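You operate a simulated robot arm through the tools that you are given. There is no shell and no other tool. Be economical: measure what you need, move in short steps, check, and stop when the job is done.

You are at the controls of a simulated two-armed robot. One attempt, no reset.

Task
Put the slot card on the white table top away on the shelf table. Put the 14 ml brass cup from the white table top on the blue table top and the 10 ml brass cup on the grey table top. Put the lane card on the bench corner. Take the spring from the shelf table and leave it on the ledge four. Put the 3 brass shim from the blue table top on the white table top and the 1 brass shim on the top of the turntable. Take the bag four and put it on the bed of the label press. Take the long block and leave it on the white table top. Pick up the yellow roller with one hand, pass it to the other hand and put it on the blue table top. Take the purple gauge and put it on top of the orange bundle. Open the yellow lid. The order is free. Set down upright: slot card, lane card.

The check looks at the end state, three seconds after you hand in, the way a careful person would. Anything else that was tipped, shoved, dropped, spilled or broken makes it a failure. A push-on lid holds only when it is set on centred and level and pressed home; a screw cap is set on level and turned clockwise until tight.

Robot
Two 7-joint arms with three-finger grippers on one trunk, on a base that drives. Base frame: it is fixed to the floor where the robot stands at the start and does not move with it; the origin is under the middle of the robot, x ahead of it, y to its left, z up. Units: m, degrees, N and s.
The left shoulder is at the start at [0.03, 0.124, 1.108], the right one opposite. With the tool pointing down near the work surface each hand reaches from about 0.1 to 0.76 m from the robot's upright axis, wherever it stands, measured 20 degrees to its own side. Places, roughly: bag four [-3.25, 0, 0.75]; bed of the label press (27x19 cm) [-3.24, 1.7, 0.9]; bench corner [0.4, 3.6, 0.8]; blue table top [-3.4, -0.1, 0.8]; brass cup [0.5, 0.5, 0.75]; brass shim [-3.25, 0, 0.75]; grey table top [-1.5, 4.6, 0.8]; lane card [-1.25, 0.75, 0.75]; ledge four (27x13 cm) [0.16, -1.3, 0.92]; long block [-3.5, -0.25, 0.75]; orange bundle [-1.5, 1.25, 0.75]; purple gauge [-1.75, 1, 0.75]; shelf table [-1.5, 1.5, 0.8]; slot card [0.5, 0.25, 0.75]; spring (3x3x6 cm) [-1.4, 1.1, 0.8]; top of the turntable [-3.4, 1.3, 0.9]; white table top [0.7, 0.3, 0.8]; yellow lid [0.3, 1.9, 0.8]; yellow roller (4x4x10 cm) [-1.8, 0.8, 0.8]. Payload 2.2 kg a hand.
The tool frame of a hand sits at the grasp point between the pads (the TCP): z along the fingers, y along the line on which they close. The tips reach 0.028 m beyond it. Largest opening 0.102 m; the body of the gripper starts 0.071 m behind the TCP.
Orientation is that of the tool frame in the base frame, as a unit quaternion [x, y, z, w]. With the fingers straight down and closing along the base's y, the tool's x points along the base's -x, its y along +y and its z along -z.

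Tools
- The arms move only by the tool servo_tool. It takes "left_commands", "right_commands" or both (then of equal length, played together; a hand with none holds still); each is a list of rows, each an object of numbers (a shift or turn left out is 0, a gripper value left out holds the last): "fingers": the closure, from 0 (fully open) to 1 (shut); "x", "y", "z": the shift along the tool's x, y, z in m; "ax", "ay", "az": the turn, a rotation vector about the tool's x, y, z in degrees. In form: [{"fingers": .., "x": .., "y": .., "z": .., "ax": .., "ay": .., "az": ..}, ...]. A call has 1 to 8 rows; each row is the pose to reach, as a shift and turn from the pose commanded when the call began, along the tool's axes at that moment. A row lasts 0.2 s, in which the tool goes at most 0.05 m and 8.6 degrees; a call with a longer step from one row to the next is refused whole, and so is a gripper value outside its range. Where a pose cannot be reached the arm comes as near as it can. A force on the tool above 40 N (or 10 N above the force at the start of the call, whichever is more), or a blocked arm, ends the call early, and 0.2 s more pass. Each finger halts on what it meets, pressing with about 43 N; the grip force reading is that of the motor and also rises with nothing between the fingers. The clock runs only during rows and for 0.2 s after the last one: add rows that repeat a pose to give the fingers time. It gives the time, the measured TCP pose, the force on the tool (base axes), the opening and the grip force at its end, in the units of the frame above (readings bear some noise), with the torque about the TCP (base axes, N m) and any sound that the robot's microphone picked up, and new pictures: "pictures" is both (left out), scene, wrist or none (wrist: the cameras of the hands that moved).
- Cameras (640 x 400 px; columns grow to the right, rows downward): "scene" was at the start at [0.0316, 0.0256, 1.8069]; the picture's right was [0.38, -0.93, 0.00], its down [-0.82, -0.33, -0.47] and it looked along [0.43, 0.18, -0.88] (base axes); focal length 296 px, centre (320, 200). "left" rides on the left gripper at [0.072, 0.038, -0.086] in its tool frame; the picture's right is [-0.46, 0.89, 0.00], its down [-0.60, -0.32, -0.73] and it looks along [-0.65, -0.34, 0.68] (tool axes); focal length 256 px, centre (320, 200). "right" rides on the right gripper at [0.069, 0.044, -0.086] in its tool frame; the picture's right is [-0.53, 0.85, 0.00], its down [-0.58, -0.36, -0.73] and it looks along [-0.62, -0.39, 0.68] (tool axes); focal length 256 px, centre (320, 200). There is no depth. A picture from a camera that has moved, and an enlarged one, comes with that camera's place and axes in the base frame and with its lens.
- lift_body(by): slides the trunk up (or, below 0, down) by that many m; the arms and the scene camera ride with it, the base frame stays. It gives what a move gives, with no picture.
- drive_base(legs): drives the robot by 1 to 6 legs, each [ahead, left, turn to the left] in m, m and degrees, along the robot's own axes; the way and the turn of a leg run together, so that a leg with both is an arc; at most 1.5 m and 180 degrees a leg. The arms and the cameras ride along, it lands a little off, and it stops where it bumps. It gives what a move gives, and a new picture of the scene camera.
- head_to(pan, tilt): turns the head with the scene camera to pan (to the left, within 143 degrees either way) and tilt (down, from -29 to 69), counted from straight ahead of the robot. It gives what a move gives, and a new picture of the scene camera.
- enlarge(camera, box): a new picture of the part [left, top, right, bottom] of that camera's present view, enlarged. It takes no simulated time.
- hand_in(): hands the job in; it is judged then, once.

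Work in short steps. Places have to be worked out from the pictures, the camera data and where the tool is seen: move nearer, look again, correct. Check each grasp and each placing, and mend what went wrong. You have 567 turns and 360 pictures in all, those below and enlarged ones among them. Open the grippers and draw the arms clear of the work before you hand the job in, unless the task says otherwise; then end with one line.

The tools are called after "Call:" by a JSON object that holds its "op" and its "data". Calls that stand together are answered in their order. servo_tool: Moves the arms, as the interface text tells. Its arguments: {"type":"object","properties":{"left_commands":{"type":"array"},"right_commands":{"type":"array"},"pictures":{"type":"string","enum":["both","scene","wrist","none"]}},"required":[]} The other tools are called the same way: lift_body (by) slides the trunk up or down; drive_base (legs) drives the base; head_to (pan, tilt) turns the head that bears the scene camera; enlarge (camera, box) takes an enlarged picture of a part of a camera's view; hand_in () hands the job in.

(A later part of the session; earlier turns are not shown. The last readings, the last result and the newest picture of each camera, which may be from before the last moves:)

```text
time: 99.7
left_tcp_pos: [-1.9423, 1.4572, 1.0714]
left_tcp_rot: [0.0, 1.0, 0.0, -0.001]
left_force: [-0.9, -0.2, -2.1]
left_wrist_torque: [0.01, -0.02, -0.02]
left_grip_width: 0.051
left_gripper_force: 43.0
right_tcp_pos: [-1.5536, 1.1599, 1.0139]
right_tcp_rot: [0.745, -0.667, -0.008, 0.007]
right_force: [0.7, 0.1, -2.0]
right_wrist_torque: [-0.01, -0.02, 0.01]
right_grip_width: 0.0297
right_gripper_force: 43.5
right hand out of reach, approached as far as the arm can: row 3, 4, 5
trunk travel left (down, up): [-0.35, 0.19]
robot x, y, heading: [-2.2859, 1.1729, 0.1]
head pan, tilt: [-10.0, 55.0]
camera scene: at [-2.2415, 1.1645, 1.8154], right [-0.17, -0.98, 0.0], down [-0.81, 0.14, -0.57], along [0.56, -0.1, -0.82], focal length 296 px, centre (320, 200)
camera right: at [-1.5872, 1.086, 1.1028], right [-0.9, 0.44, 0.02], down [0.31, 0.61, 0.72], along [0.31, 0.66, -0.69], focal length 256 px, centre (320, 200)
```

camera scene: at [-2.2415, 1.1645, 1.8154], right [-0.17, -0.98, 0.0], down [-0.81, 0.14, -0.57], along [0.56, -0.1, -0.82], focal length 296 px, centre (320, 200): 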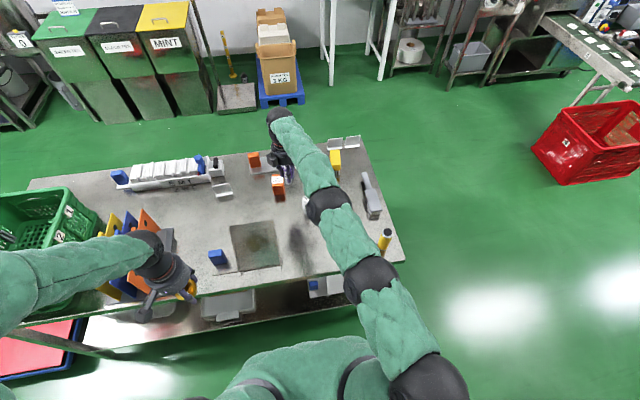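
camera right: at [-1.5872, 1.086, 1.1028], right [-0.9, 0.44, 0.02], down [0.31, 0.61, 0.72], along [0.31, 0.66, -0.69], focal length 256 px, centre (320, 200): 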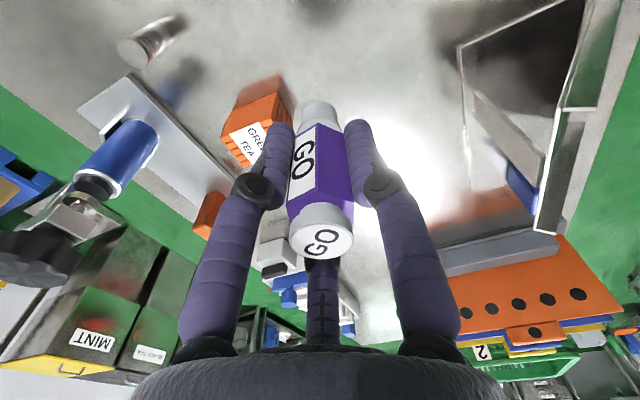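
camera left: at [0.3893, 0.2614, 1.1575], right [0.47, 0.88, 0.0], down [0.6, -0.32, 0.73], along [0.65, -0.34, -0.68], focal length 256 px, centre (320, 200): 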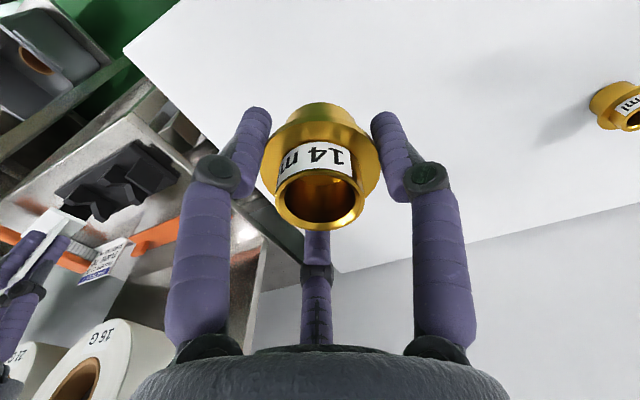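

Out of reach by about 10 cm. Turning the base left by 50° brings the right shoulder forward, so I'll retract, rotate and nudge closer.

Call:
{"op": "servo_tool", "data": {"right_commands": [{"y": 0.04, "z": -0.02}, {"y": 0.08, "z": -0.04}, {"y": 0.12, "z": -0.04}, {"y": 0.16, "z": -0.04}, {"y": 0.2, "z": -0.04}, {"y": 0.25, "z": -0.04}, {"x": 0.04, "y": 0.25, "z": -0.04}, {"x": 0.08, "y": 0.25, "z": -0.04}], "pictures": "none"}}

Call:
{"op": "drive_base", "data": {"legs": [[0, 0, 50], [0.088, 0.035, 0]]}}

```text
time: 101.5
left_tcp_pos: [-1.9435, 1.4564, 1.0723]
left_tcp_rot: [0.0, 1.0, 0.0, -0.001]
left_force: [-0.3, -0.2, -1.4]
left_wrist_torque: [0.04, -0.01, 0.01]
left_grip_width: 0.0511
left_gripper_force: 43.2
right_tcp_pos: [-1.7915, 1.0535, 1.0565]
right_tcp_rot: [0.746, -0.666, -0.006, 0.007]
right_force: [-0.5, -0.2, -1.2]
right_wrist_torque: [0.02, -0.05, -0.01]
right_grip_width: 0.0289
right_gripper_force: 42.5
trunk travel left (down, up): [-0.35, 0.19]
robot x, y, heading: [-2.2826, 1.1734, 0.1]
head pan, tilt: [-10.0, 55.0]
```

```text
time: 104.8
left_tcp_pos: [-2.2411, 1.7083, 1.0708]
left_tcp_rot: [-0.412, 0.911, 0.0, -0.001]
left_force: [0.3, 0.2, -0.8]
left_wrist_torque: [-0.02, -0.02, -0.03]
left_grip_width: 0.0511
left_gripper_force: 42.7
right_tcp_pos: [-1.8359, 1.5566, 1.0562]
right_tcp_rot: [0.954, -0.299, -0.003, 0.01]
right_force: [-0.3, 1.1, -2.3]
right_wrist_torque: [-0.05, 0.02, -0.02]
right_grip_width: 0.0289
right_gripper_force: 42.8
trunk travel left (down, up): [-0.35, 0.19]
robot x, y, heading: [-2.2574, 1.2652, 49.1]
head pan, tilt: [-10.0, 55.0]
camera scene: at [-2.2152, 1.2899, 1.8154], right [0.63, -0.78, 0.0], down [-0.64, -0.51, -0.57], along [0.45, 0.36, -0.82], focal length 296 px, centre (320, 200)
```

scene: 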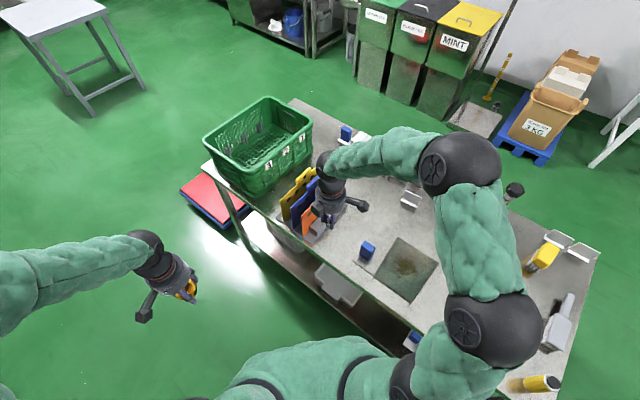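

Now extending toward the bundle at (−1.455, 1.205) along the new axes.

Call:
{"op": "servo_tool", "data": {"right_commands": [{"x": 0.045, "y": 0.006}, {"x": 0.09, "y": 0.012}, {"x": 0.135, "y": 0.018}, {"x": 0.18, "y": 0.025}, {"x": 0.225, "y": 0.031}, {"x": 0.27, "y": 0.038}, {"x": 0.315, "y": 0.044}], "pictures": "none"}}

Call:
{"op": "servo_tool", "data": {"right_commands": [{"x": 0.045, "y": 0.006}, {"x": 0.09, "y": 0.012}, {"x": 0.135, "y": 0.018}, {"x": 0.18, "y": 0.025}, {"x": 0.198, "y": 0.028}], "pictures": "both"}}

```text
time: 106.4
left_tcp_pos: [-2.2411, 1.7073, 1.0708]
left_tcp_rot: [-0.413, 0.911, 0.0, -0.001]
left_force: [-0.1, -0.1, -1.1]
left_wrist_torque: [0.06, 0.03, 0.01]
left_grip_width: 0.0515
left_gripper_force: 43.0
right_tcp_pos: [-1.6023, 1.3415, 1.0558]
right_tcp_rot: [0.954, -0.299, -0.005, 0.01]
right_force: [0.6, -0.6, -1.8]
right_wrist_torque: [-0.01, 0.06, 0.0]
right_grip_width: 0.0287
right_gripper_force: 43.1
trunk travel left (down, up): [-0.35, 0.19]
robot x, y, heading: [-2.2538, 1.2674, 48.9]
head pan, tilt: [-10.0, 55.0]
```

```text
time: 107.6
left_tcp_pos: [-2.2408, 1.708, 1.0706]
left_tcp_rot: [-0.413, 0.911, -0.001, -0.001]
left_force: [-0.3, -0.2, -1.7]
left_wrist_torque: [0.01, 0.01, -0.01]
left_grip_width: 0.0511
left_gripper_force: 43.2
right_tcp_pos: [-1.4596, 1.2027, 1.0588]
right_tcp_rot: [0.954, -0.299, -0.003, 0.01]
right_force: [-0.1, 0.6, -1.8]
right_wrist_torque: [-0.02, -0.01, 0.03]
right_grip_width: 0.0285
right_gripper_force: 43.2
trunk travel left (down, up): [-0.35, 0.19]
robot x, y, heading: [-2.2548, 1.2665, 48.8]
head pan, tilt: [-10.0, 55.0]
camera scene: at [-2.2157, 1.2883, 1.8154], right [0.63, -0.78, 0.0], down [-0.64, -0.51, -0.57], along [0.45, 0.36, -0.82], focal length 296 px, centre (320, 200)
camera right: at [-1.4264, 1.1288, 1.1479], right [-0.92, -0.39, 0.02], down [-0.26, 0.64, 0.72], along [-0.29, 0.66, -0.69], focal length 256 px, centre (320, 200)
```

scene: 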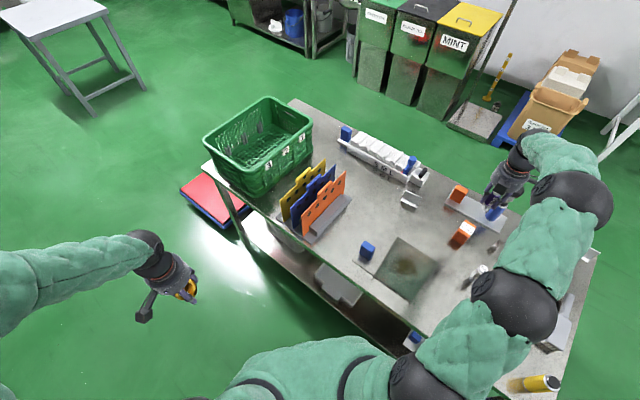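
right: 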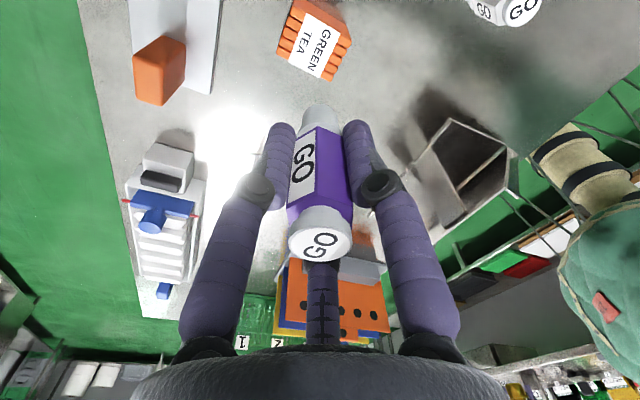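

Very well centred: bundle top at (−1.457, 1.204). Descending.

Call:
{"op": "servo_tool", "data": {"right_commands": [{"z": 0.04, "x": 0.002}, {"z": 0.075, "x": 0.002}, {"z": 0.095, "x": 0.002}], "pictures": "wrist"}}

```text
time: 108.4
left_tcp_pos: [-2.2408, 1.708, 1.0723]
left_tcp_rot: [-0.414, 0.91, -0.001, -0.001]
left_force: [0.3, -0.4, -1.2]
left_wrist_torque: [0.03, -0.01, -0.01]
left_grip_width: 0.051
left_gripper_force: 42.8
right_tcp_pos: [-1.4534, 1.1998, 0.9648]
right_tcp_rot: [0.954, -0.3, -0.004, 0.009]
right_force: [0.5, 0.1, -1.6]
right_wrist_torque: [-0.03, 0.02, 0.01]
right_grip_width: 0.0288
right_gripper_force: 42.8
trunk travel left (down, up): [-0.35, 0.19]
robot x, y, heading: [-2.2509, 1.2683, 48.9]
head pan, tilt: [-10.0, 55.0]
camera right: at [-1.4208, 1.126, 1.0527], right [-0.92, -0.39, 0.02], down [-0.26, 0.64, 0.72], along [-0.29, 0.66, -0.69], focal length 256 px, centre (320, 200)
```

right: 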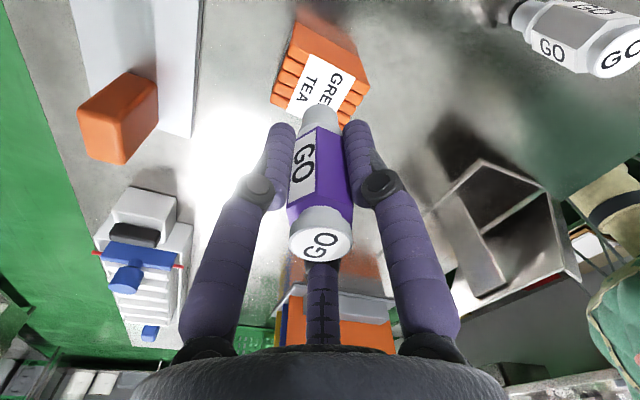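

Slight correction and stepwise descent feeling for contact.

Call:
{"op": "servo_tool", "data": {"right_commands": [{"x": -0.006, "z": 0.005}, {"x": -0.006, "z": 0.012}, {"x": -0.006, "z": 0.015}, {"x": -0.006, "z": 0.015}], "pictures": "none"}}

Call:
{"op": "servo_tool", "data": {"right_commands": [{"z": 0.003}, {"z": 0.006}, {"z": 0.006}], "pictures": "wrist"}}

```text
time: 109.4
left_tcp_pos: [-2.2404, 1.7083, 1.0704]
left_tcp_rot: [-0.413, 0.911, -0.001, -0.001]
left_force: [0.0, 0.3, -0.9]
left_wrist_torque: [0.0, 0.01, 0.01]
left_grip_width: 0.0509
left_gripper_force: 43.1
right_tcp_pos: [-1.4588, 1.2063, 0.9481]
right_tcp_rot: [0.954, -0.299, -0.004, 0.01]
right_force: [0.0, 0.2, -1.4]
right_wrist_torque: [-0.02, 0.0, 0.0]
right_grip_width: 0.0288
right_gripper_force: 42.6
trunk travel left (down, up): [-0.35, 0.19]
robot x, y, heading: [-2.255, 1.2672, 49.2]
head pan, tilt: [-10.0, 55.0]
```

```text
time: 110.2
left_tcp_pos: [-2.2414, 1.707, 1.0726]
left_tcp_rot: [-0.413, 0.911, -0.001, -0.001]
left_force: [0.1, -0.2, -0.9]
left_wrist_torque: [0.01, -0.02, 0.04]
left_grip_width: 0.0513
left_gripper_force: 43.4
right_tcp_pos: [-1.4608, 1.205, 0.9401]
right_tcp_rot: [0.954, -0.299, -0.004, 0.01]
right_force: [0.2, -0.3, -0.9]
right_wrist_torque: [-0.03, -0.02, 0.02]
right_grip_width: 0.029
right_gripper_force: 42.9
trunk travel left (down, up): [-0.35, 0.19]
robot x, y, heading: [-2.2561, 1.2652, 49.1]
head pan, tilt: [-10.0, 55.0]
camera right: at [-1.428, 1.1315, 1.0292], right [-0.92, -0.39, 0.02], down [-0.26, 0.64, 0.72], along [-0.29, 0.66, -0.69], focal length 256 px, centre (320, 200)
```

right: 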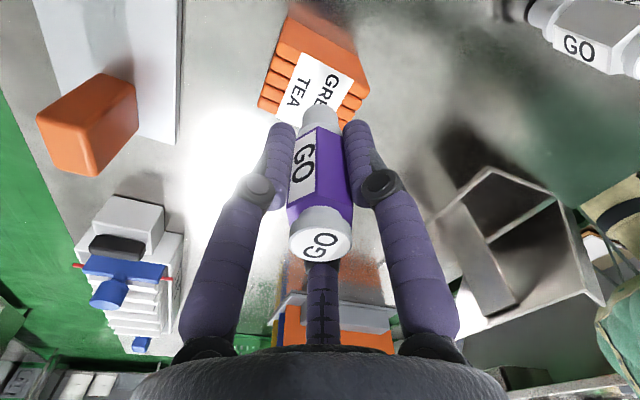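

Call:
{"op": "servo_tool", "data": {"right_commands": [{"x": 0.003, "y": -0.003, "z": 0.004}, {"x": 0.003, "y": -0.003, "z": 0.008}, {"x": 0.003, "y": -0.003, "z": 0.008}], "pictures": "none"}}

Call:
{"op": "servo_tool", "data": {"right_commands": [{"z": 0.003}, {"z": 0.006}, {"z": 0.006}], "pictures": "none"}}

Call:
{"op": "servo_tool", "data": {"right_commands": [{"z": 0.003}, {"z": 0.006}, {"z": 0.006}], "pictures": "wrist"}}

```text
time: 111.0
left_tcp_pos: [-2.2412, 1.7078, 1.0724]
left_tcp_rot: [-0.414, 0.91, 0.0, -0.001]
left_force: [-0.3, -0.5, -0.2]
left_wrist_torque: [0.0, -0.02, 0.0]
left_grip_width: 0.051
left_gripper_force: 43.0
right_tcp_pos: [-1.4563, 1.2061, 0.9324]
right_tcp_rot: [0.954, -0.298, -0.004, 0.01]
right_force: [-0.7, -0.8, -1.8]
right_wrist_torque: [-0.04, 0.0, 0.01]
right_grip_width: 0.029
right_gripper_force: 43.2
trunk travel left (down, up): [-0.35, 0.19]
robot x, y, heading: [-2.2529, 1.2644, 48.6]
head pan, tilt: [-10.0, 55.0]
```

```text
time: 111.8
left_tcp_pos: [-2.2405, 1.7067, 1.0715]
left_tcp_rot: [-0.414, 0.91, 0.0, -0.002]
left_force: [-0.2, 0.0, -1.2]
left_wrist_torque: [-0.01, 0.01, 0.01]
left_grip_width: 0.0511
left_gripper_force: 43.0
right_tcp_pos: [-1.4557, 1.206, 0.9275]
right_tcp_rot: [0.954, -0.299, -0.004, 0.01]
right_force: [-0.2, -1.0, -1.2]
right_wrist_torque: [0.02, 0.01, -0.03]
right_grip_width: 0.0287
right_gripper_force: 43.2
trunk travel left (down, up): [-0.35, 0.19]
robot x, y, heading: [-2.2528, 1.2653, 49.0]
head pan, tilt: [-10.0, 55.0]
```

```text
time: 112.6
left_tcp_pos: [-2.2416, 1.7082, 1.0715]
left_tcp_rot: [-0.413, 0.911, -0.001, -0.001]
left_force: [0.5, -1.2, -1.0]
left_wrist_torque: [0.01, 0.01, -0.02]
left_grip_width: 0.0511
left_gripper_force: 43.3
right_tcp_pos: [-1.4566, 1.2063, 0.9222]
right_tcp_rot: [0.954, -0.299, -0.003, 0.009]
right_force: [-0.4, 0.9, 3.3]
right_wrist_torque: [0.06, -0.01, 0.0]
right_grip_width: 0.0287
right_gripper_force: 42.8
trunk travel left (down, up): [-0.35, 0.19]
robot x, y, heading: [-2.2524, 1.2665, 48.9]
head pan, tilt: [-10.0, 55.0]
camera right: at [-1.4242, 1.1317, 1.0103], right [-0.92, -0.39, 0.02], down [-0.26, 0.64, 0.72], along [-0.29, 0.66, -0.69], focal length 256 px, centre (320, 200)
```

right: 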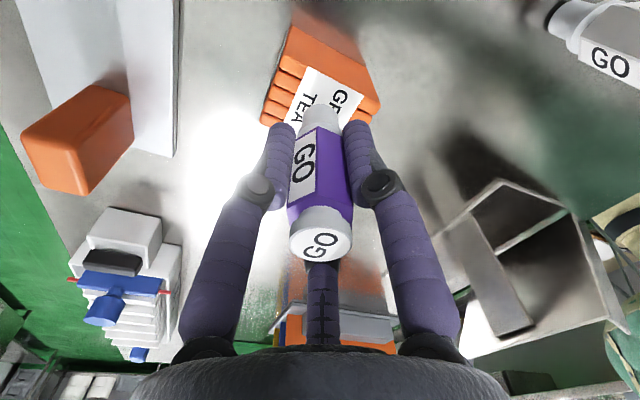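

Contact has been felt and the gauge is centred on the bundle. Releasing gently and rising.

Call:
{"op": "servo_tool", "data": {"right_commands": [{"fingers": 0.68}, {"fingers": 0.6}, {"fingers": 0.5}, {"fingers": 0.45}, {"z": -0.03}, {"z": -0.07}, {"z": -0.11}, {"z": -0.15}], "pictures": "both"}}

Call:
{"op": "enlarge", "data": {"camera": "scene", "box": [410, 150, 570, 270]}}

```text
time: 114.4
left_tcp_pos: [-2.2412, 1.7078, 1.0715]
left_tcp_rot: [-0.413, 0.911, 0.0, 0.0]
left_force: [-0.3, 0.7, -0.5]
left_wrist_torque: [-0.01, -0.01, 0.01]
left_grip_width: 0.051
left_gripper_force: 42.2
right_tcp_pos: [-1.4539, 1.2088, 1.0685]
right_tcp_rot: [0.954, -0.298, -0.005, 0.01]
right_force: [-0.1, -0.4, -0.6]
right_wrist_torque: [0.0, 0.0, 0.0]
right_grip_width: 0.0561
right_gripper_force: 0.0
trunk travel left (down, up): [-0.35, 0.19]
robot x, y, heading: [-2.2559, 1.261, 48.8]
head pan, tilt: [-10.0, 55.0]
camera scene: at [-2.2167, 1.2884, 1.8154], right [0.63, -0.78, 0.0], down [-0.64, -0.51, -0.57], along [0.45, 0.36, -0.82], focal length 296 px, centre (320, 200)
camera right: at [-1.4212, 1.1345, 1.1583], right [-0.92, -0.39, 0.02], down [-0.26, 0.64, 0.72], along [-0.29, 0.66, -0.69], focal length 256 px, centre (320, 200)
```

scene: 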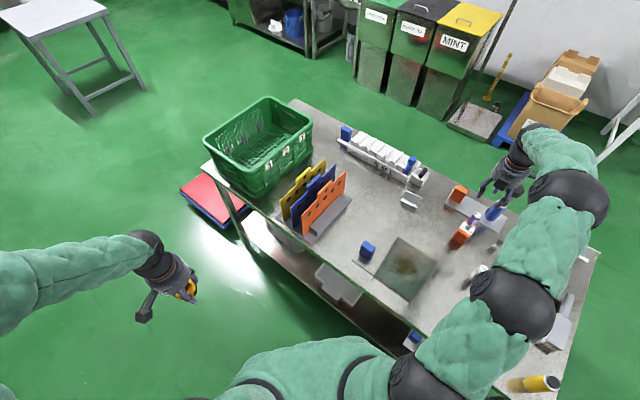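
right: 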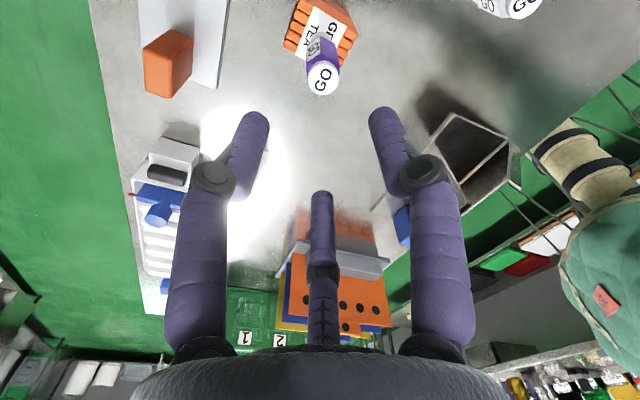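

```text
3.33 times, centred on (490, 210) of scene
camera zoom: at [-2.2167, 1.2884, 1.8154], right [0.63, -0.78, 0.0], down [-0.64, -0.51, -0.57], along [0.45, 0.36, -0.82], focal length 988 px, centre (-247, 167)
```

zoom: 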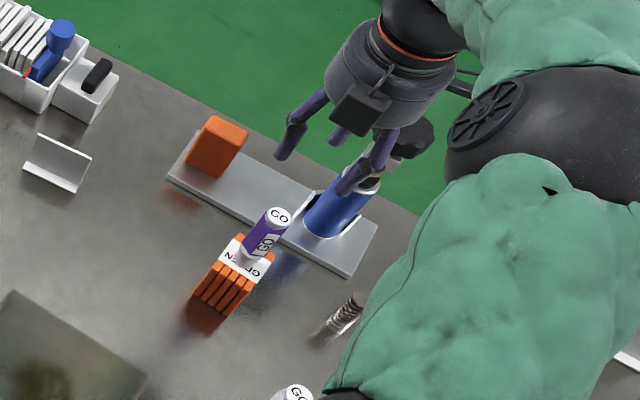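

The purple gauge stands on the bundle. Now retract, rotate back to face +x, and shift to fetch the roller.

Call:
{"op": "servo_tool", "data": {"right_commands": [{"x": -0.05, "z": -0.01}, {"x": -0.1, "z": -0.02}, {"x": -0.15, "z": -0.02}, {"x": -0.2, "z": -0.02}, {"x": -0.25, "z": -0.02}, {"x": -0.3, "z": -0.02}, {"x": -0.35, "z": -0.02}, {"x": -0.4, "z": -0.02}], "pictures": "none"}}

Call:
{"op": "drive_base", "data": {"legs": [[-0.05, 0.05, 0], [0, 0, -49], [0, -0.25, 0]]}}

```text
refused: row 1 steps farther than a row can; nothing moved
```

```text
time: 119.1
left_tcp_pos: [-1.9812, 1.2849, 1.0711]
left_tcp_rot: [0.004, 1.0, 0.0, -0.001]
left_force: [-0.8, -0.2, -0.3]
left_wrist_torque: [0.01, -0.02, -0.06]
left_grip_width: 0.051
left_gripper_force: 43.0
right_tcp_pos: [-1.8463, 0.3612, 1.0691]
right_tcp_rot: [0.743, -0.669, -0.008, 0.006]
right_force: [0.4, 0.3, -0.3]
right_wrist_torque: [-0.01, 0.01, 0.0]
right_grip_width: 0.0563
right_gripper_force: 0.1
trunk travel left (down, up): [-0.35, 0.19]
robot x, y, heading: [-2.3234, 1.0092, -0.2]
head pan, tilt: [-10.0, 55.0]
camera scene: at [-2.283, 0.9937, 1.8154], right [-0.18, -0.98, 0.0], down [-0.81, 0.15, -0.57], along [0.56, -0.1, -0.82], focal length 296 px, centre (320, 200)
```

scene: 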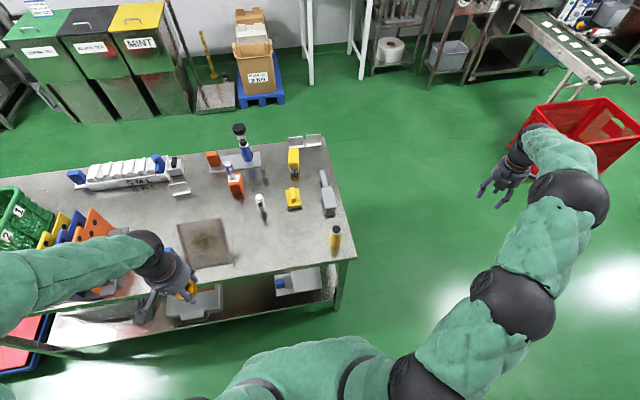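

The arm move was refused but the drive ran; the hand swept high above the table and everything still stands. Now the right hand goes to the roller at about (−1.79, 0.85).

Call:
{"op": "servo_tool", "data": {"right_commands": [{"x": -0.048, "y": -0.01, "fingers": 0.2}, {"x": -0.096, "y": -0.02}, {"x": -0.144, "y": -0.03}, {"x": -0.192, "y": -0.04}, {"x": -0.24, "y": -0.05}, {"x": -0.288, "y": -0.06}, {"x": -0.336, "y": -0.07}, {"x": -0.38, "y": -0.08}], "pictures": "none"}}

Call:
{"op": "servo_tool", "data": {"right_commands": [{"x": -0.045, "y": -0.01}, {"x": -0.09, "y": -0.02}, {"x": -0.1, "y": -0.027, "z": 0.04}, {"x": -0.1, "y": -0.027, "z": 0.06}], "pictures": "both"}}

```text
time: 120.9
left_tcp_pos: [-1.9799, 1.2872, 1.0719]
left_tcp_rot: [0.004, 1.0, -0.001, -0.001]
left_force: [0.5, -0.3, -1.3]
left_wrist_torque: [-0.03, 0.01, 0.0]
left_grip_width: 0.0509
left_gripper_force: 42.6
right_tcp_pos: [-1.8056, 0.7494, 1.0691]
right_tcp_rot: [0.742, -0.671, -0.006, 0.007]
right_force: [0.3, -0.3, 0.3]
right_wrist_torque: [-0.02, 0.01, 0.03]
right_grip_width: 0.0815
right_gripper_force: 0.1
trunk travel left (down, up): [-0.35, 0.19]
robot x, y, heading: [-2.3289, 1.0027, -0.6]
head pan, tilt: [-10.0, 55.0]
```

```text
time: 121.9
left_tcp_pos: [-1.9811, 1.2856, 1.0721]
left_tcp_rot: [0.004, 1.0, 0.0, 0.0]
left_force: [-0.2, -0.6, -1.5]
left_wrist_torque: [-0.01, -0.02, 0.0]
left_grip_width: 0.0507
left_gripper_force: 43.1
right_tcp_pos: [-1.7884, 0.8507, 1.009]
right_tcp_rot: [0.742, -0.67, -0.007, 0.006]
right_force: [-0.6, 0.2, -0.3]
right_wrist_torque: [-0.02, -0.01, 0.03]
right_grip_width: 0.0815
right_gripper_force: 0.1
trunk travel left (down, up): [-0.35, 0.19]
robot x, y, heading: [-2.3267, 1.0069, -0.7]
head pan, tilt: [-10.0, 55.0]
camera scene: at [-2.2835, 0.9954, 1.8154], right [-0.18, -0.98, 0.0], down [-0.81, 0.15, -0.57], along [0.56, -0.1, -0.82], focal length 296 px, centre (320, 200)
camera right: at [-1.8231, 0.7768, 1.097], right [-0.9, 0.45, 0.02], down [0.32, 0.61, 0.72], along [0.31, 0.65, -0.69], focal length 256 px, centre (320, 200)
```

scene: 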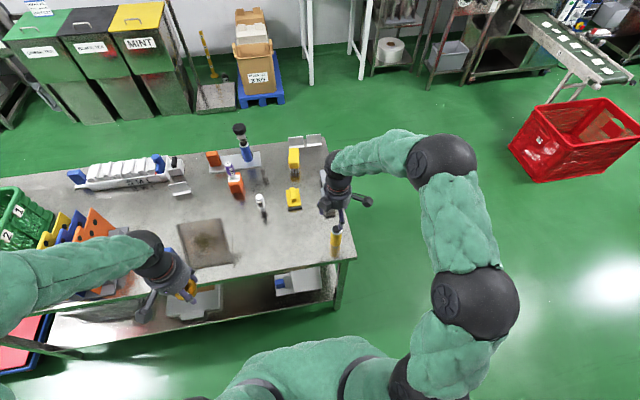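
right: 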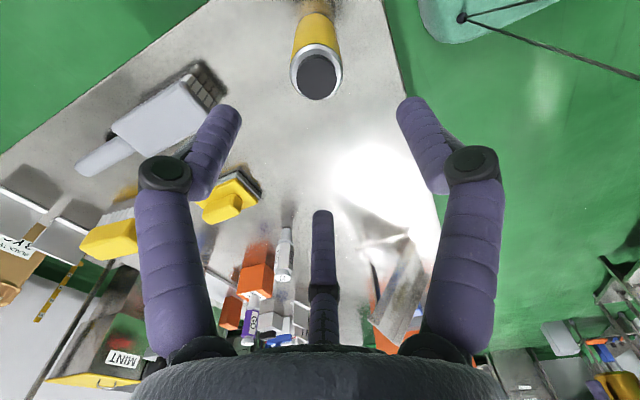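

Roller top is at about (−1.791, 0.842). I'll centre and descend so as to grip only its upper end, leaving the lower part for the handover.

Call:
{"op": "servo_tool", "data": {"right_commands": [{"x": 0.009, "y": 0.004, "z": 0.04}, {"x": 0.009, "y": 0.004, "z": 0.08}, {"x": 0.009, "y": 0.004, "z": 0.115}], "pictures": "wrist"}}

```text
time: 122.7
left_tcp_pos: [-1.9807, 1.2856, 1.0707]
left_tcp_rot: [0.005, 1.0, 0.0, -0.001]
left_force: [0.4, -0.5, -0.7]
left_wrist_torque: [0.0, -0.01, 0.0]
left_grip_width: 0.0512
left_gripper_force: 42.9
right_tcp_pos: [-1.7976, 0.8433, 0.8899]
right_tcp_rot: [0.741, -0.671, -0.007, 0.008]
right_force: [0.5, 0.1, -0.1]
right_wrist_torque: [0.0, 0.02, 0.01]
right_grip_width: 0.0818
right_gripper_force: 0.0
trunk travel left (down, up): [-0.35, 0.19]
robot x, y, heading: [-2.3321, 1.0041, -0.3]
head pan, tilt: [-10.0, 55.0]
camera right: at [-1.8319, 0.7705, 0.9795], right [-0.9, 0.45, 0.02], down [0.32, 0.61, 0.72], along [0.31, 0.65, -0.69], focal length 256 px, centre (320, 200)
```

right: 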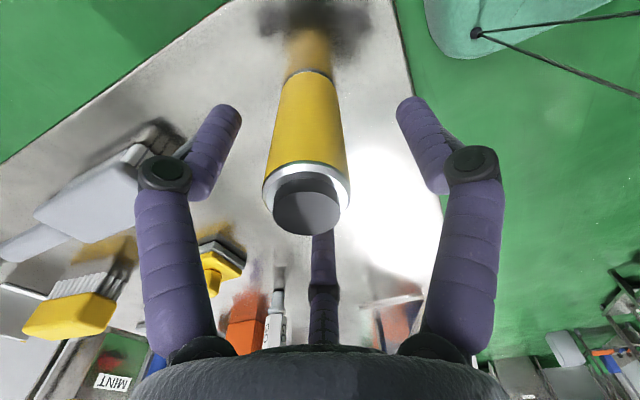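

The grip height is good. Centring 5 mm and closing.

Call:
{"op": "servo_tool", "data": {"right_commands": [{"y": -0.005, "fingers": 0.3}, {"y": -0.005, "fingers": 0.5}, {"y": -0.005, "fingers": 0.7}, {"y": -0.005, "fingers": 0.9}, {"y": -0.005, "fingers": 1}, {"y": -0.005, "fingers": 1}], "pictures": "none"}}

Call:
{"op": "servo_tool", "data": {"right_commands": [{"z": -0.04}, {"z": -0.08}, {"z": -0.12}, {"z": -0.16}, {"z": -0.2}], "pictures": "wrist"}}

```text
time: 124.1
left_tcp_pos: [-1.9809, 1.2851, 1.0715]
left_tcp_rot: [0.005, 1.0, 0.0, -0.001]
left_force: [0.0, 0.1, -1.7]
left_wrist_torque: [0.01, 0.01, -0.01]
left_grip_width: 0.0509
left_gripper_force: 43.4
right_tcp_pos: [-1.7927, 0.8455, 0.8921]
right_tcp_rot: [0.742, -0.671, -0.007, 0.007]
right_force: [0.5, 0.3, 1.2]
right_wrist_torque: [0.03, -0.01, -0.02]
right_grip_width: 0.0382
right_gripper_force: 43.0
trunk travel left (down, up): [-0.35, 0.19]
robot x, y, heading: [-2.3254, 1.0065, -0.4]
head pan, tilt: [-10.0, 55.0]
```

```text
time: 125.3
left_tcp_pos: [-1.9817, 1.2852, 1.072]
left_tcp_rot: [0.004, 1.0, 0.0, 0.0]
left_force: [-0.1, 0.6, -1.2]
left_wrist_torque: [-0.01, -0.02, -0.02]
left_grip_width: 0.0513
left_gripper_force: 42.4
right_tcp_pos: [-1.7877, 0.8418, 1.0953]
right_tcp_rot: [0.743, -0.669, -0.007, 0.008]
right_force: [-1.1, -0.1, -1.0]
right_wrist_torque: [0.0, -0.02, 0.01]
right_grip_width: 0.0384
right_gripper_force: 42.6
trunk travel left (down, up): [-0.35, 0.19]
robot x, y, heading: [-2.3287, 1.0062, -0.3]
head pan, tilt: [-10.0, 55.0]
camera right: at [-1.8213, 0.7682, 1.1837], right [-0.9, 0.44, 0.02], down [0.32, 0.61, 0.72], along [0.31, 0.66, -0.69], focal length 256 px, centre (320, 200)
```

right: 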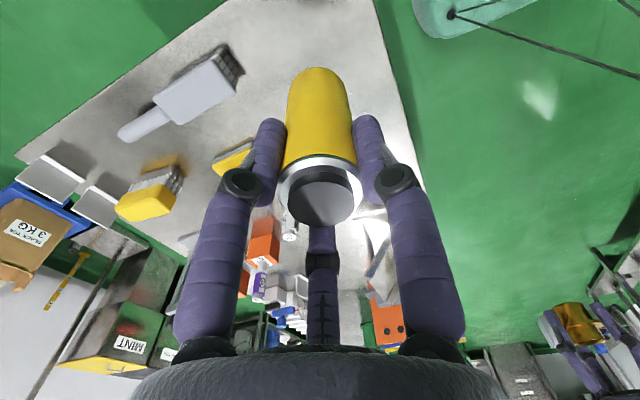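

Roller held securely. Tuck in, then drive to the blue table's east side.

Call:
{"op": "servo_tool", "data": {"right_commands": [{"y": 0.04}, {"y": 0.08}, {"y": 0.12}, {"y": 0.15}], "pictures": "none"}}

Call:
{"op": "drive_base", "data": {"legs": [[0, -1.05, 0], [0, 0, 90], [0, 0, 90]]}}

```text
time: 126.3
left_tcp_pos: [-1.9829, 1.2853, 1.071]
left_tcp_rot: [0.004, 1.0, 0.0, 0.0]
left_force: [0.1, 0.3, -0.8]
left_wrist_torque: [-0.02, 0.03, -0.01]
left_grip_width: 0.0509
left_gripper_force: 42.7
right_tcp_pos: [-1.9361, 0.8296, 1.0947]
right_tcp_rot: [0.743, -0.67, -0.008, 0.007]
right_force: [-0.9, 0.2, -1.7]
right_wrist_torque: [0.0, 0.02, 0.01]
right_grip_width: 0.0383
right_gripper_force: 43.3
trunk travel left (down, up): [-0.35, 0.19]
robot x, y, heading: [-2.3279, 1.0078, -0.5]
head pan, tilt: [-10.0, 55.0]
```

```text
time: 139.3
left_tcp_pos: [-2.6664, -0.3259, 1.0715]
left_tcp_rot: [1.0, 0.008, 0.002, 0.0]
left_force: [1.1, 0.6, -1.9]
left_wrist_torque: [-0.02, -0.01, 0.01]
left_grip_width: 0.0512
left_gripper_force: 43.2
right_tcp_pos: [-2.724, 0.1295, 1.0945]
right_tcp_rot: [0.661, 0.75, 0.007, 0.007]
right_force: [0.3, 0.4, -1.9]
right_wrist_torque: [-0.02, 0.02, 0.01]
right_grip_width: 0.0385
right_gripper_force: 43.5
trunk travel left (down, up): [-0.35, 0.19]
robot x, y, heading: [-2.3235, -0.0412, -179.0]
head pan, tilt: [-10.0, 55.0]
camera scene: at [-2.3681, -0.0249, 1.8154], right [0.16, 0.99, 0.0], down [0.81, -0.13, -0.57], along [-0.57, 0.09, -0.82], focal length 296 px, centre (320, 200)
```

scene: 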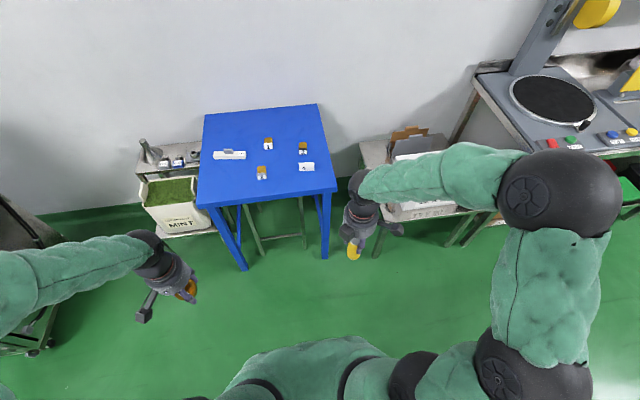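

I'll move closer and look at the table's items.

Call:
{"op": "drive_base", "data": {"legs": [[0.32, 0.06, -1]]}}

Call:
{"op": "head_to", "data": {"pan": 0, "tilt": 55}}

Call:
{"op": "enlarge", "data": {"camera": "scene", "box": [200, 90, 440, 270]}}

```text
time: 141.5
left_tcp_pos: [-2.993, -0.3807, 1.0717]
left_tcp_rot: [1.0, -0.001, 0.0, 0.0]
left_force: [-0.4, 0.7, -1.4]
left_wrist_torque: [0.03, -0.02, 0.02]
left_grip_width: 0.0513
left_gripper_force: 42.7
right_tcp_pos: [-3.0425, 0.0766, 1.0939]
right_tcp_rot: [0.668, 0.745, 0.008, 0.007]
right_force: [-0.3, 0.0, -1.6]
right_wrist_torque: [0.0, -0.01, 0.05]
right_grip_width: 0.0384
right_gripper_force: 43.5
trunk travel left (down, up): [-0.35, 0.19]
robot x, y, heading: [-2.6522, -0.0999, 179.8]
head pan, tilt: [-10.0, 55.0]
camera scene: at [-2.6907, -0.0852, 1.8154], right [0.18, 0.98, 0.0], down [0.81, -0.14, -0.57], along [-0.56, 0.1, -0.82], focal length 296 px, centre (320, 200)
```

scene: 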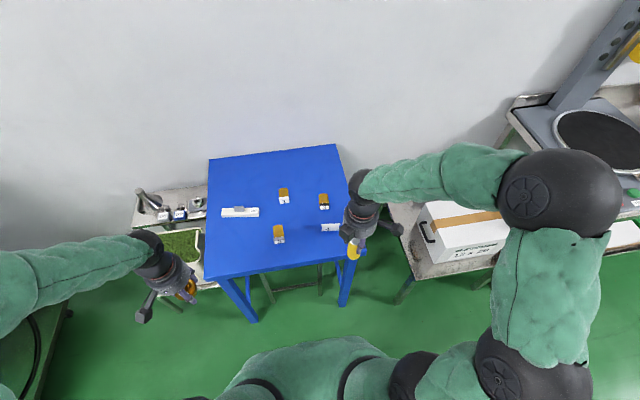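

```text
time: 142.2
left_tcp_pos: [-2.9946, -0.3808, 1.0714]
left_tcp_rot: [1.0, -0.001, 0.001, 0.0]
left_force: [0.3, -0.5, -0.8]
left_wrist_torque: [-0.03, -0.01, -0.02]
left_grip_width: 0.0513
left_gripper_force: 42.4
right_tcp_pos: [-3.0431, 0.077, 1.0947]
right_tcp_rot: [0.668, 0.744, 0.007, 0.007]
right_force: [0.1, -0.2, -2.2]
right_wrist_torque: [-0.01, 0.0, -0.02]
right_grip_width: 0.0384
right_gripper_force: 43.4
trunk travel left (down, up): [-0.35, 0.19]
robot x, y, heading: [-2.6482, -0.0976, 180.0]
head pan, tilt: [0.0, 55.0]
camera scene: at [-2.6903, -0.0975, 1.8154], right [0.0, 1.0, 0.0], down [0.82, 0.0, -0.57], along [-0.57, 0.0, -0.82], focal length 296 px, centre (320, 200)
```

scene: 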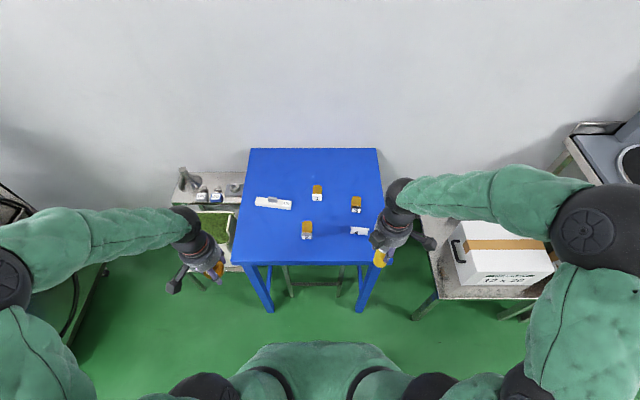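

```text
2.22 times, centred on (320, 180) of scene
camera zoom: at [-2.6903, -0.0975, 1.8154], right [0.0, 1.0, 0.0], down [0.82, 0.0, -0.57], along [-0.57, 0.0, -0.82], focal length 658 px, centre (320, 244)
```

zoom: 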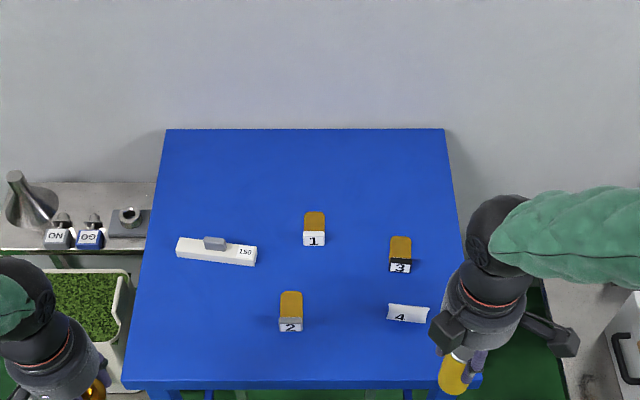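

All labels are readable: shims 1, 2, 3, bag 4, and the long block (150). I'll place the 14 ml cup at the free front-left area, about (−3.25, −0.28).

Call:
{"op": "servo_tool", "data": {"left_commands": [{"x": -0.045, "y": -0.018}, {"x": -0.09, "y": -0.036}, {"x": -0.135, "y": -0.053}, {"x": -0.18, "y": -0.07}, {"x": -0.22, "y": -0.086}, {"x": -0.255, "y": -0.1}, {"x": -0.255, "y": -0.1, "z": 0.05}, {"x": -0.255, "y": -0.1, "z": 0.1}], "pictures": "wrist"}}

Call:
{"op": "servo_tool", "data": {"left_commands": [{"z": 0.04}, {"z": 0.06}, {"z": 0.075}, {"z": 0.075}], "pictures": "wrist"}}

```text
time: 144.0
left_tcp_pos: [-3.2522, -0.2783, 0.9691]
left_tcp_rot: [1.0, 0.0, -0.001, 0.0]
left_force: [-0.6, 0.5, -1.1]
left_wrist_torque: [0.0, -0.08, 0.04]
left_grip_width: 0.0511
left_gripper_force: 43.0
right_tcp_pos: [-3.0436, 0.0769, 1.0932]
right_tcp_rot: [0.668, 0.744, 0.007, 0.008]
right_force: [-0.5, -0.1, -1.6]
right_wrist_torque: [-0.08, -0.02, 0.02]
right_grip_width: 0.0383
right_gripper_force: 43.1
trunk travel left (down, up): [-0.35, 0.19]
robot x, y, heading: [-2.6529, -0.1027, 179.9]
head pan, tilt: [0.0, 55.0]
camera left: at [-3.1805, -0.3163, 1.0559], right [-0.47, -0.88, 0.0], down [-0.6, 0.32, 0.73], along [-0.65, 0.34, -0.68], focal length 256 px, centre (320, 200)
```

left: 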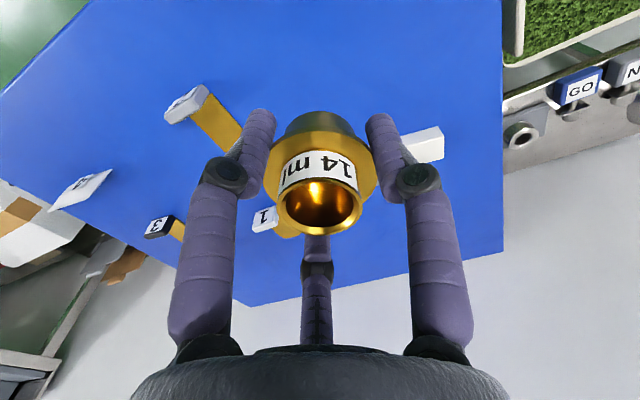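

```text
time: 145.0
left_tcp_pos: [-3.2476, -0.2773, 0.8953]
left_tcp_rot: [1.0, -0.001, 0.001, 0.0]
left_force: [1.2, 1.1, -0.6]
left_wrist_torque: [0.0, -0.01, -0.03]
left_grip_width: 0.0512
left_gripper_force: 42.8
right_tcp_pos: [-3.042, 0.0766, 1.0951]
right_tcp_rot: [0.668, 0.744, 0.008, 0.008]
right_force: [1.3, -0.4, -1.7]
right_wrist_torque: [-0.01, 0.05, 0.06]
right_grip_width: 0.0386
right_gripper_force: 42.9
trunk travel left (down, up): [-0.35, 0.19]
robot x, y, heading: [-2.6507, -0.0962, 179.8]
head pan, tilt: [0.0, 55.0]
camera left: at [-3.1751, -0.3149, 0.9828], right [-0.47, -0.88, 0.0], down [-0.6, 0.32, 0.73], along [-0.65, 0.34, -0.68], focal length 256 px, centre (320, 200)
```

left: 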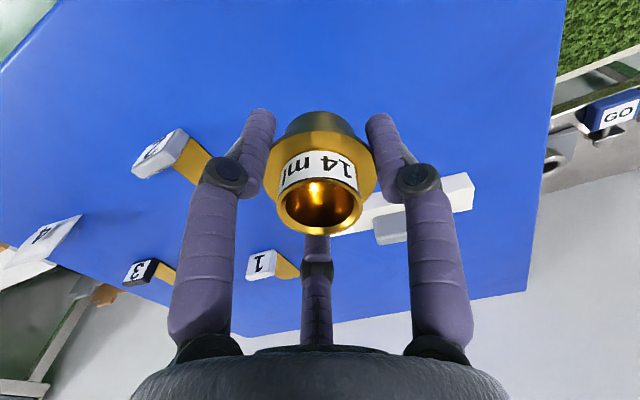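

Clear below; I'll descend in small rows until contact stops the move.

Call:
{"op": "servo_tool", "data": {"left_commands": [{"z": 0.004}, {"z": 0.008}, {"z": 0.012}, {"z": 0.016}, {"z": 0.016}], "pictures": "none"}}

Call:
{"op": "servo_tool", "data": {"left_commands": [{"z": 0.004}, {"z": 0.008}, {"z": 0.008}], "pictures": "none"}}

Call:
{"op": "servo_tool", "data": {"left_commands": [{"z": 0.004}, {"z": 0.008}, {"z": 0.008}], "pictures": "wrist"}}

```text
time: 146.2
left_tcp_pos: [-3.2502, -0.2805, 0.8814]
left_tcp_rot: [1.0, -0.001, 0.001, 0.0]
left_force: [0.5, -0.7, -0.6]
left_wrist_torque: [0.01, 0.0, -0.01]
left_grip_width: 0.051
left_gripper_force: 43.2
right_tcp_pos: [-3.0417, 0.0767, 1.0928]
right_tcp_rot: [0.668, 0.744, 0.007, 0.008]
right_force: [0.0, -0.9, -2.3]
right_wrist_torque: [0.0, 0.01, 0.01]
right_grip_width: 0.0385
right_gripper_force: 42.7
trunk travel left (down, up): [-0.35, 0.19]
robot x, y, heading: [-2.649, -0.099, 180.0]
head pan, tilt: [0.0, 55.0]
```

```text
time: 147.0
left_tcp_pos: [-3.2484, -0.2802, 0.8728]
left_tcp_rot: [1.0, -0.001, 0.001, -0.001]
left_force: [0.1, -0.6, -0.7]
left_wrist_torque: [-0.01, 0.04, 0.02]
left_grip_width: 0.0511
left_gripper_force: 43.2
right_tcp_pos: [-3.0421, 0.0759, 1.0941]
right_tcp_rot: [0.668, 0.744, 0.008, 0.008]
right_force: [-0.6, -0.2, -2.2]
right_wrist_torque: [0.0, 0.03, -0.01]
right_grip_width: 0.0379
right_gripper_force: 43.3
trunk travel left (down, up): [-0.35, 0.19]
robot x, y, heading: [-2.6478, -0.1003, 179.9]
head pan, tilt: [0.0, 55.0]
```

```text
time: 147.8
left_tcp_pos: [-3.2488, -0.2805, 0.8631]
left_tcp_rot: [1.0, -0.001, 0.001, -0.001]
left_force: [0.0, 0.4, -0.5]
left_wrist_torque: [-0.02, 0.02, 0.0]
left_grip_width: 0.0511
left_gripper_force: 42.9
right_tcp_pos: [-3.0431, 0.0767, 1.0942]
right_tcp_rot: [0.667, 0.745, 0.008, 0.007]
right_force: [-0.2, -0.6, -2.2]
right_wrist_torque: [-0.04, 0.03, -0.02]
right_grip_width: 0.0386
right_gripper_force: 43.3
trunk travel left (down, up): [-0.35, 0.19]
robot x, y, heading: [-2.6505, -0.0983, 180.0]
head pan, tilt: [0.0, 55.0]
camera left: at [-3.1764, -0.3171, 0.9509], right [-0.47, -0.88, 0.0], down [-0.6, 0.32, 0.73], along [-0.65, 0.34, -0.68], focal length 256 px, centre (320, 200)
```

left: 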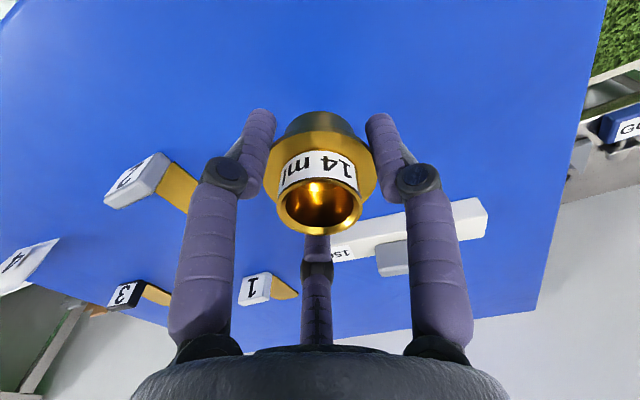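

Call:
{"op": "servo_tool", "data": {"left_commands": [{"z": 0.004}, {"z": 0.008}, {"z": 0.012}, {"z": 0.012}], "pictures": "none"}}

Call:
{"op": "servo_tool", "data": {"left_commands": [{"z": 0.003}, {"z": 0.006}, {"z": 0.009}, {"z": 0.009}], "pictures": "none"}}

Call:
{"op": "servo_tool", "data": {"left_commands": [{"z": 0.003}, {"z": 0.006}, {"z": 0.009}, {"z": 0.009}], "pictures": "wrist"}}

```text
time: 148.8
left_tcp_pos: [-3.2472, -0.2791, 0.8511]
left_tcp_rot: [1.0, -0.001, 0.0, 0.0]
left_force: [-0.1, 0.2, -1.5]
left_wrist_torque: [-0.03, 0.0, -0.02]
left_grip_width: 0.0508
left_gripper_force: 42.5
right_tcp_pos: [-3.0427, 0.077, 1.0946]
right_tcp_rot: [0.668, 0.744, 0.008, 0.007]
right_force: [0.3, -0.4, -1.5]
right_wrist_torque: [-0.01, -0.01, 0.0]
right_grip_width: 0.0381
right_gripper_force: 42.9
trunk travel left (down, up): [-0.35, 0.19]
robot x, y, heading: [-2.6452, -0.1035, 179.6]
head pan, tilt: [0.0, 55.0]
```

```text
time: 149.8
left_tcp_pos: [-3.2471, -0.2784, 0.844]
left_tcp_rot: [1.0, -0.002, 0.001, -0.001]
left_force: [0.1, 0.7, -0.7]
left_wrist_torque: [0.03, -0.01, -0.01]
left_grip_width: 0.0509
left_gripper_force: 43.7
right_tcp_pos: [-3.0428, 0.076, 1.0946]
right_tcp_rot: [0.668, 0.744, 0.007, 0.008]
right_force: [-0.1, -0.7, -2.7]
right_wrist_torque: [-0.03, 0.0, 0.02]
right_grip_width: 0.038
right_gripper_force: 42.7
trunk travel left (down, up): [-0.35, 0.19]
robot x, y, heading: [-2.6526, -0.0945, 179.7]
head pan, tilt: [0.0, 55.0]
```

```text
time: 150.8
left_tcp_pos: [-3.2473, -0.2791, 0.8346]
left_tcp_rot: [1.0, -0.002, 0.002, 0.001]
left_force: [0.8, -0.1, -0.8]
left_wrist_torque: [-0.01, 0.02, 0.01]
left_grip_width: 0.0512
left_gripper_force: 42.4
right_tcp_pos: [-3.0434, 0.0765, 1.0948]
right_tcp_rot: [0.668, 0.744, 0.007, 0.008]
right_force: [0.7, -0.2, -1.4]
right_wrist_torque: [-0.02, 0.0, 0.02]
right_grip_width: 0.038
right_gripper_force: 42.6
trunk travel left (down, up): [-0.35, 0.19]
robot x, y, heading: [-2.6511, -0.1008, 179.9]
head pan, tilt: [0.0, 55.0]
camera left: at [-3.1762, -0.3163, 0.9214], right [-0.47, -0.88, 0.0], down [-0.6, 0.32, 0.73], along [-0.65, 0.34, -0.68], focal length 256 px, centre (320, 200)
```

left: 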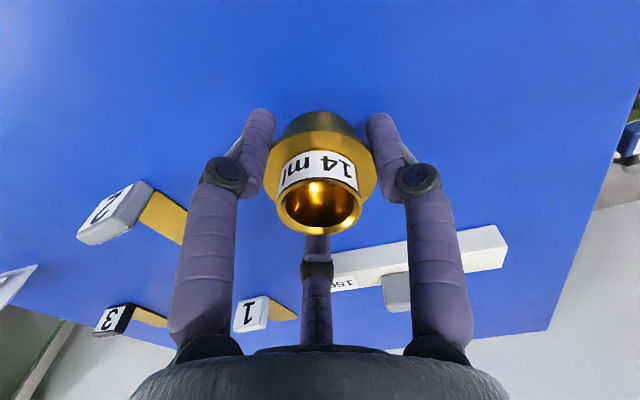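

Call:
{"op": "servo_tool", "data": {"left_commands": [{"z": 0.003}, {"z": 0.006}, {"z": 0.008}, {"z": 0.008}], "pictures": "none"}}

Call:
{"op": "servo_tool", "data": {"left_commands": [{"z": 0.002}, {"z": 0.004}, {"z": 0.006}, {"z": 0.006}], "pictures": "none"}}

```text
time: 151.8
left_tcp_pos: [-3.2498, -0.2797, 0.8289]
left_tcp_rot: [1.0, 0.0, -0.003, 0.0]
left_force: [2.3, 3.8, 31.6]
left_wrist_torque: [0.05, 0.01, 0.0]
left_grip_width: 0.0513
left_gripper_force: 42.9
right_tcp_pos: [-3.042, 0.0771, 1.0954]
right_tcp_rot: [0.668, 0.744, 0.006, 0.008]
right_force: [-0.7, 0.2, -2.6]
right_wrist_torque: [0.04, 0.01, 0.02]
right_grip_width: 0.0382
right_gripper_force: 42.8
trunk travel left (down, up): [-0.35, 0.19]
robot x, y, heading: [-2.6541, -0.0971, 179.9]
head pan, tilt: [0.0, 55.0]
```

```text
time: 152.4
left_tcp_pos: [-3.2513, -0.2799, 0.8258]
left_tcp_rot: [1.0, 0.0, -0.003, 0.002]
left_force: [5.5, 2.6, 18.5]
left_wrist_torque: [0.23, -0.58, 0.08]
left_grip_width: 0.0506
left_gripper_force: 43.5
right_tcp_pos: [-3.0421, 0.0764, 1.0931]
right_tcp_rot: [0.668, 0.744, 0.007, 0.007]
right_force: [0.5, -0.8, -1.0]
right_wrist_torque: [0.02, -0.03, -0.03]
right_grip_width: 0.0382
right_gripper_force: 43.0
trunk travel left (down, up): [-0.35, 0.19]
robot x, y, heading: [-2.6512, -0.096, 179.9]
head pan, tilt: [0.0, 55.0]
stopped in row 2 (left hand): the force on the tool passed its limit at 43 N (the readings are from after the stop); the commanded pose is now the measured one
```

The cup rests on the table. Releasing and rising.

Call:
{"op": "servo_tool", "data": {"left_commands": [{"fingers": 0.45, "z": -0.002}, {"fingers": 0.35, "z": -0.002}, {"fingers": 0.25, "z": -0.002}, {"fingers": 0.2, "z": -0.002}, {"z": -0.04}, {"z": -0.09}, {"z": -0.14}], "pictures": "wrist"}}

```text
time: 154.0
left_tcp_pos: [-3.2506, -0.2802, 0.9663]
left_tcp_rot: [1.0, -0.001, 0.0, 0.0]
left_force: [1.2, 0.5, -0.4]
left_wrist_torque: [-0.01, 0.0, 0.03]
left_grip_width: 0.0817
left_gripper_force: 0.0
right_tcp_pos: [-3.0414, 0.0772, 1.0941]
right_tcp_rot: [0.668, 0.744, 0.008, 0.008]
right_force: [1.7, 0.1, -2.6]
right_wrist_torque: [0.0, 0.02, 0.04]
right_grip_width: 0.0385
right_gripper_force: 42.6
trunk travel left (down, up): [-0.35, 0.19]
robot x, y, heading: [-2.6521, -0.1001, 180.0]
head pan, tilt: [0.0, 55.0]
camera left: at [-3.1781, -0.3169, 1.0532], right [-0.47, -0.88, 0.0], down [-0.6, 0.32, 0.73], along [-0.65, 0.34, -0.68], focal length 256 px, centre (320, 200)
```

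left: 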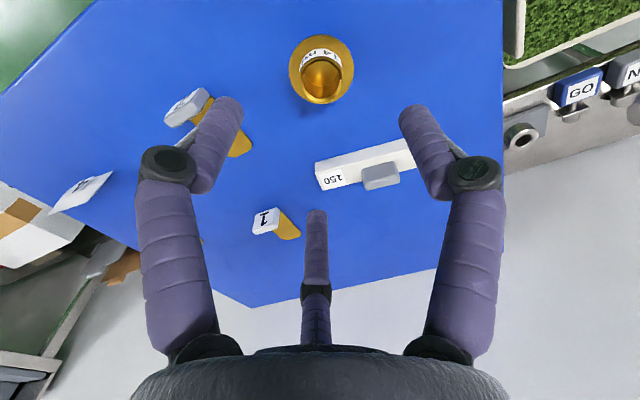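

Cup placed. Now the handover: I'll turn the left hand so its fingers point horizontally toward the right hand's roller (camera side up), starting with the yaw.

Call:
{"op": "servo_tool", "data": {"left_commands": [{"x": 0.025, "z": -0.02, "az": -8}, {"x": 0.05, "z": -0.04, "az": -16}, {"x": 0.075, "z": -0.06, "az": -24}, {"x": 0.1, "z": -0.08, "az": -32}, {"x": 0.12, "y": 0.02, "z": -0.1, "az": -40}, {"x": 0.14, "y": 0.04, "z": -0.12, "az": -48}, {"x": 0.16, "y": 0.06, "z": -0.14, "az": -56}, {"x": 0.17, "y": 0.08, "z": -0.15, "az": -64}], "pictures": "none"}}

Call:
{"op": "servo_tool", "data": {"left_commands": [{"az": -8}, {"az": -16}, {"az": -26.0, "fingers": 0.2}], "pictures": "none"}}

```text
time: 155.8
left_tcp_pos: [-3.0823, -0.3633, 1.1145]
left_tcp_rot: [0.848, 0.53, 0.0, -0.001]
left_force: [1.7, -0.5, 0.3]
left_wrist_torque: [0.02, 0.01, -0.03]
left_grip_width: 0.0814
left_gripper_force: 0.0
right_tcp_pos: [-3.043, 0.0767, 1.0952]
right_tcp_rot: [0.668, 0.744, 0.007, 0.007]
right_force: [-1.0, -0.6, -1.4]
right_wrist_torque: [0.01, 0.01, -0.01]
right_grip_width: 0.0384
right_gripper_force: 42.7
trunk travel left (down, up): [-0.35, 0.19]
robot x, y, heading: [-2.6478, -0.0968, 180.1]
head pan, tilt: [0.0, 55.0]
```

```text
refused: row 3 steps farther than a row can; nothing moved
```

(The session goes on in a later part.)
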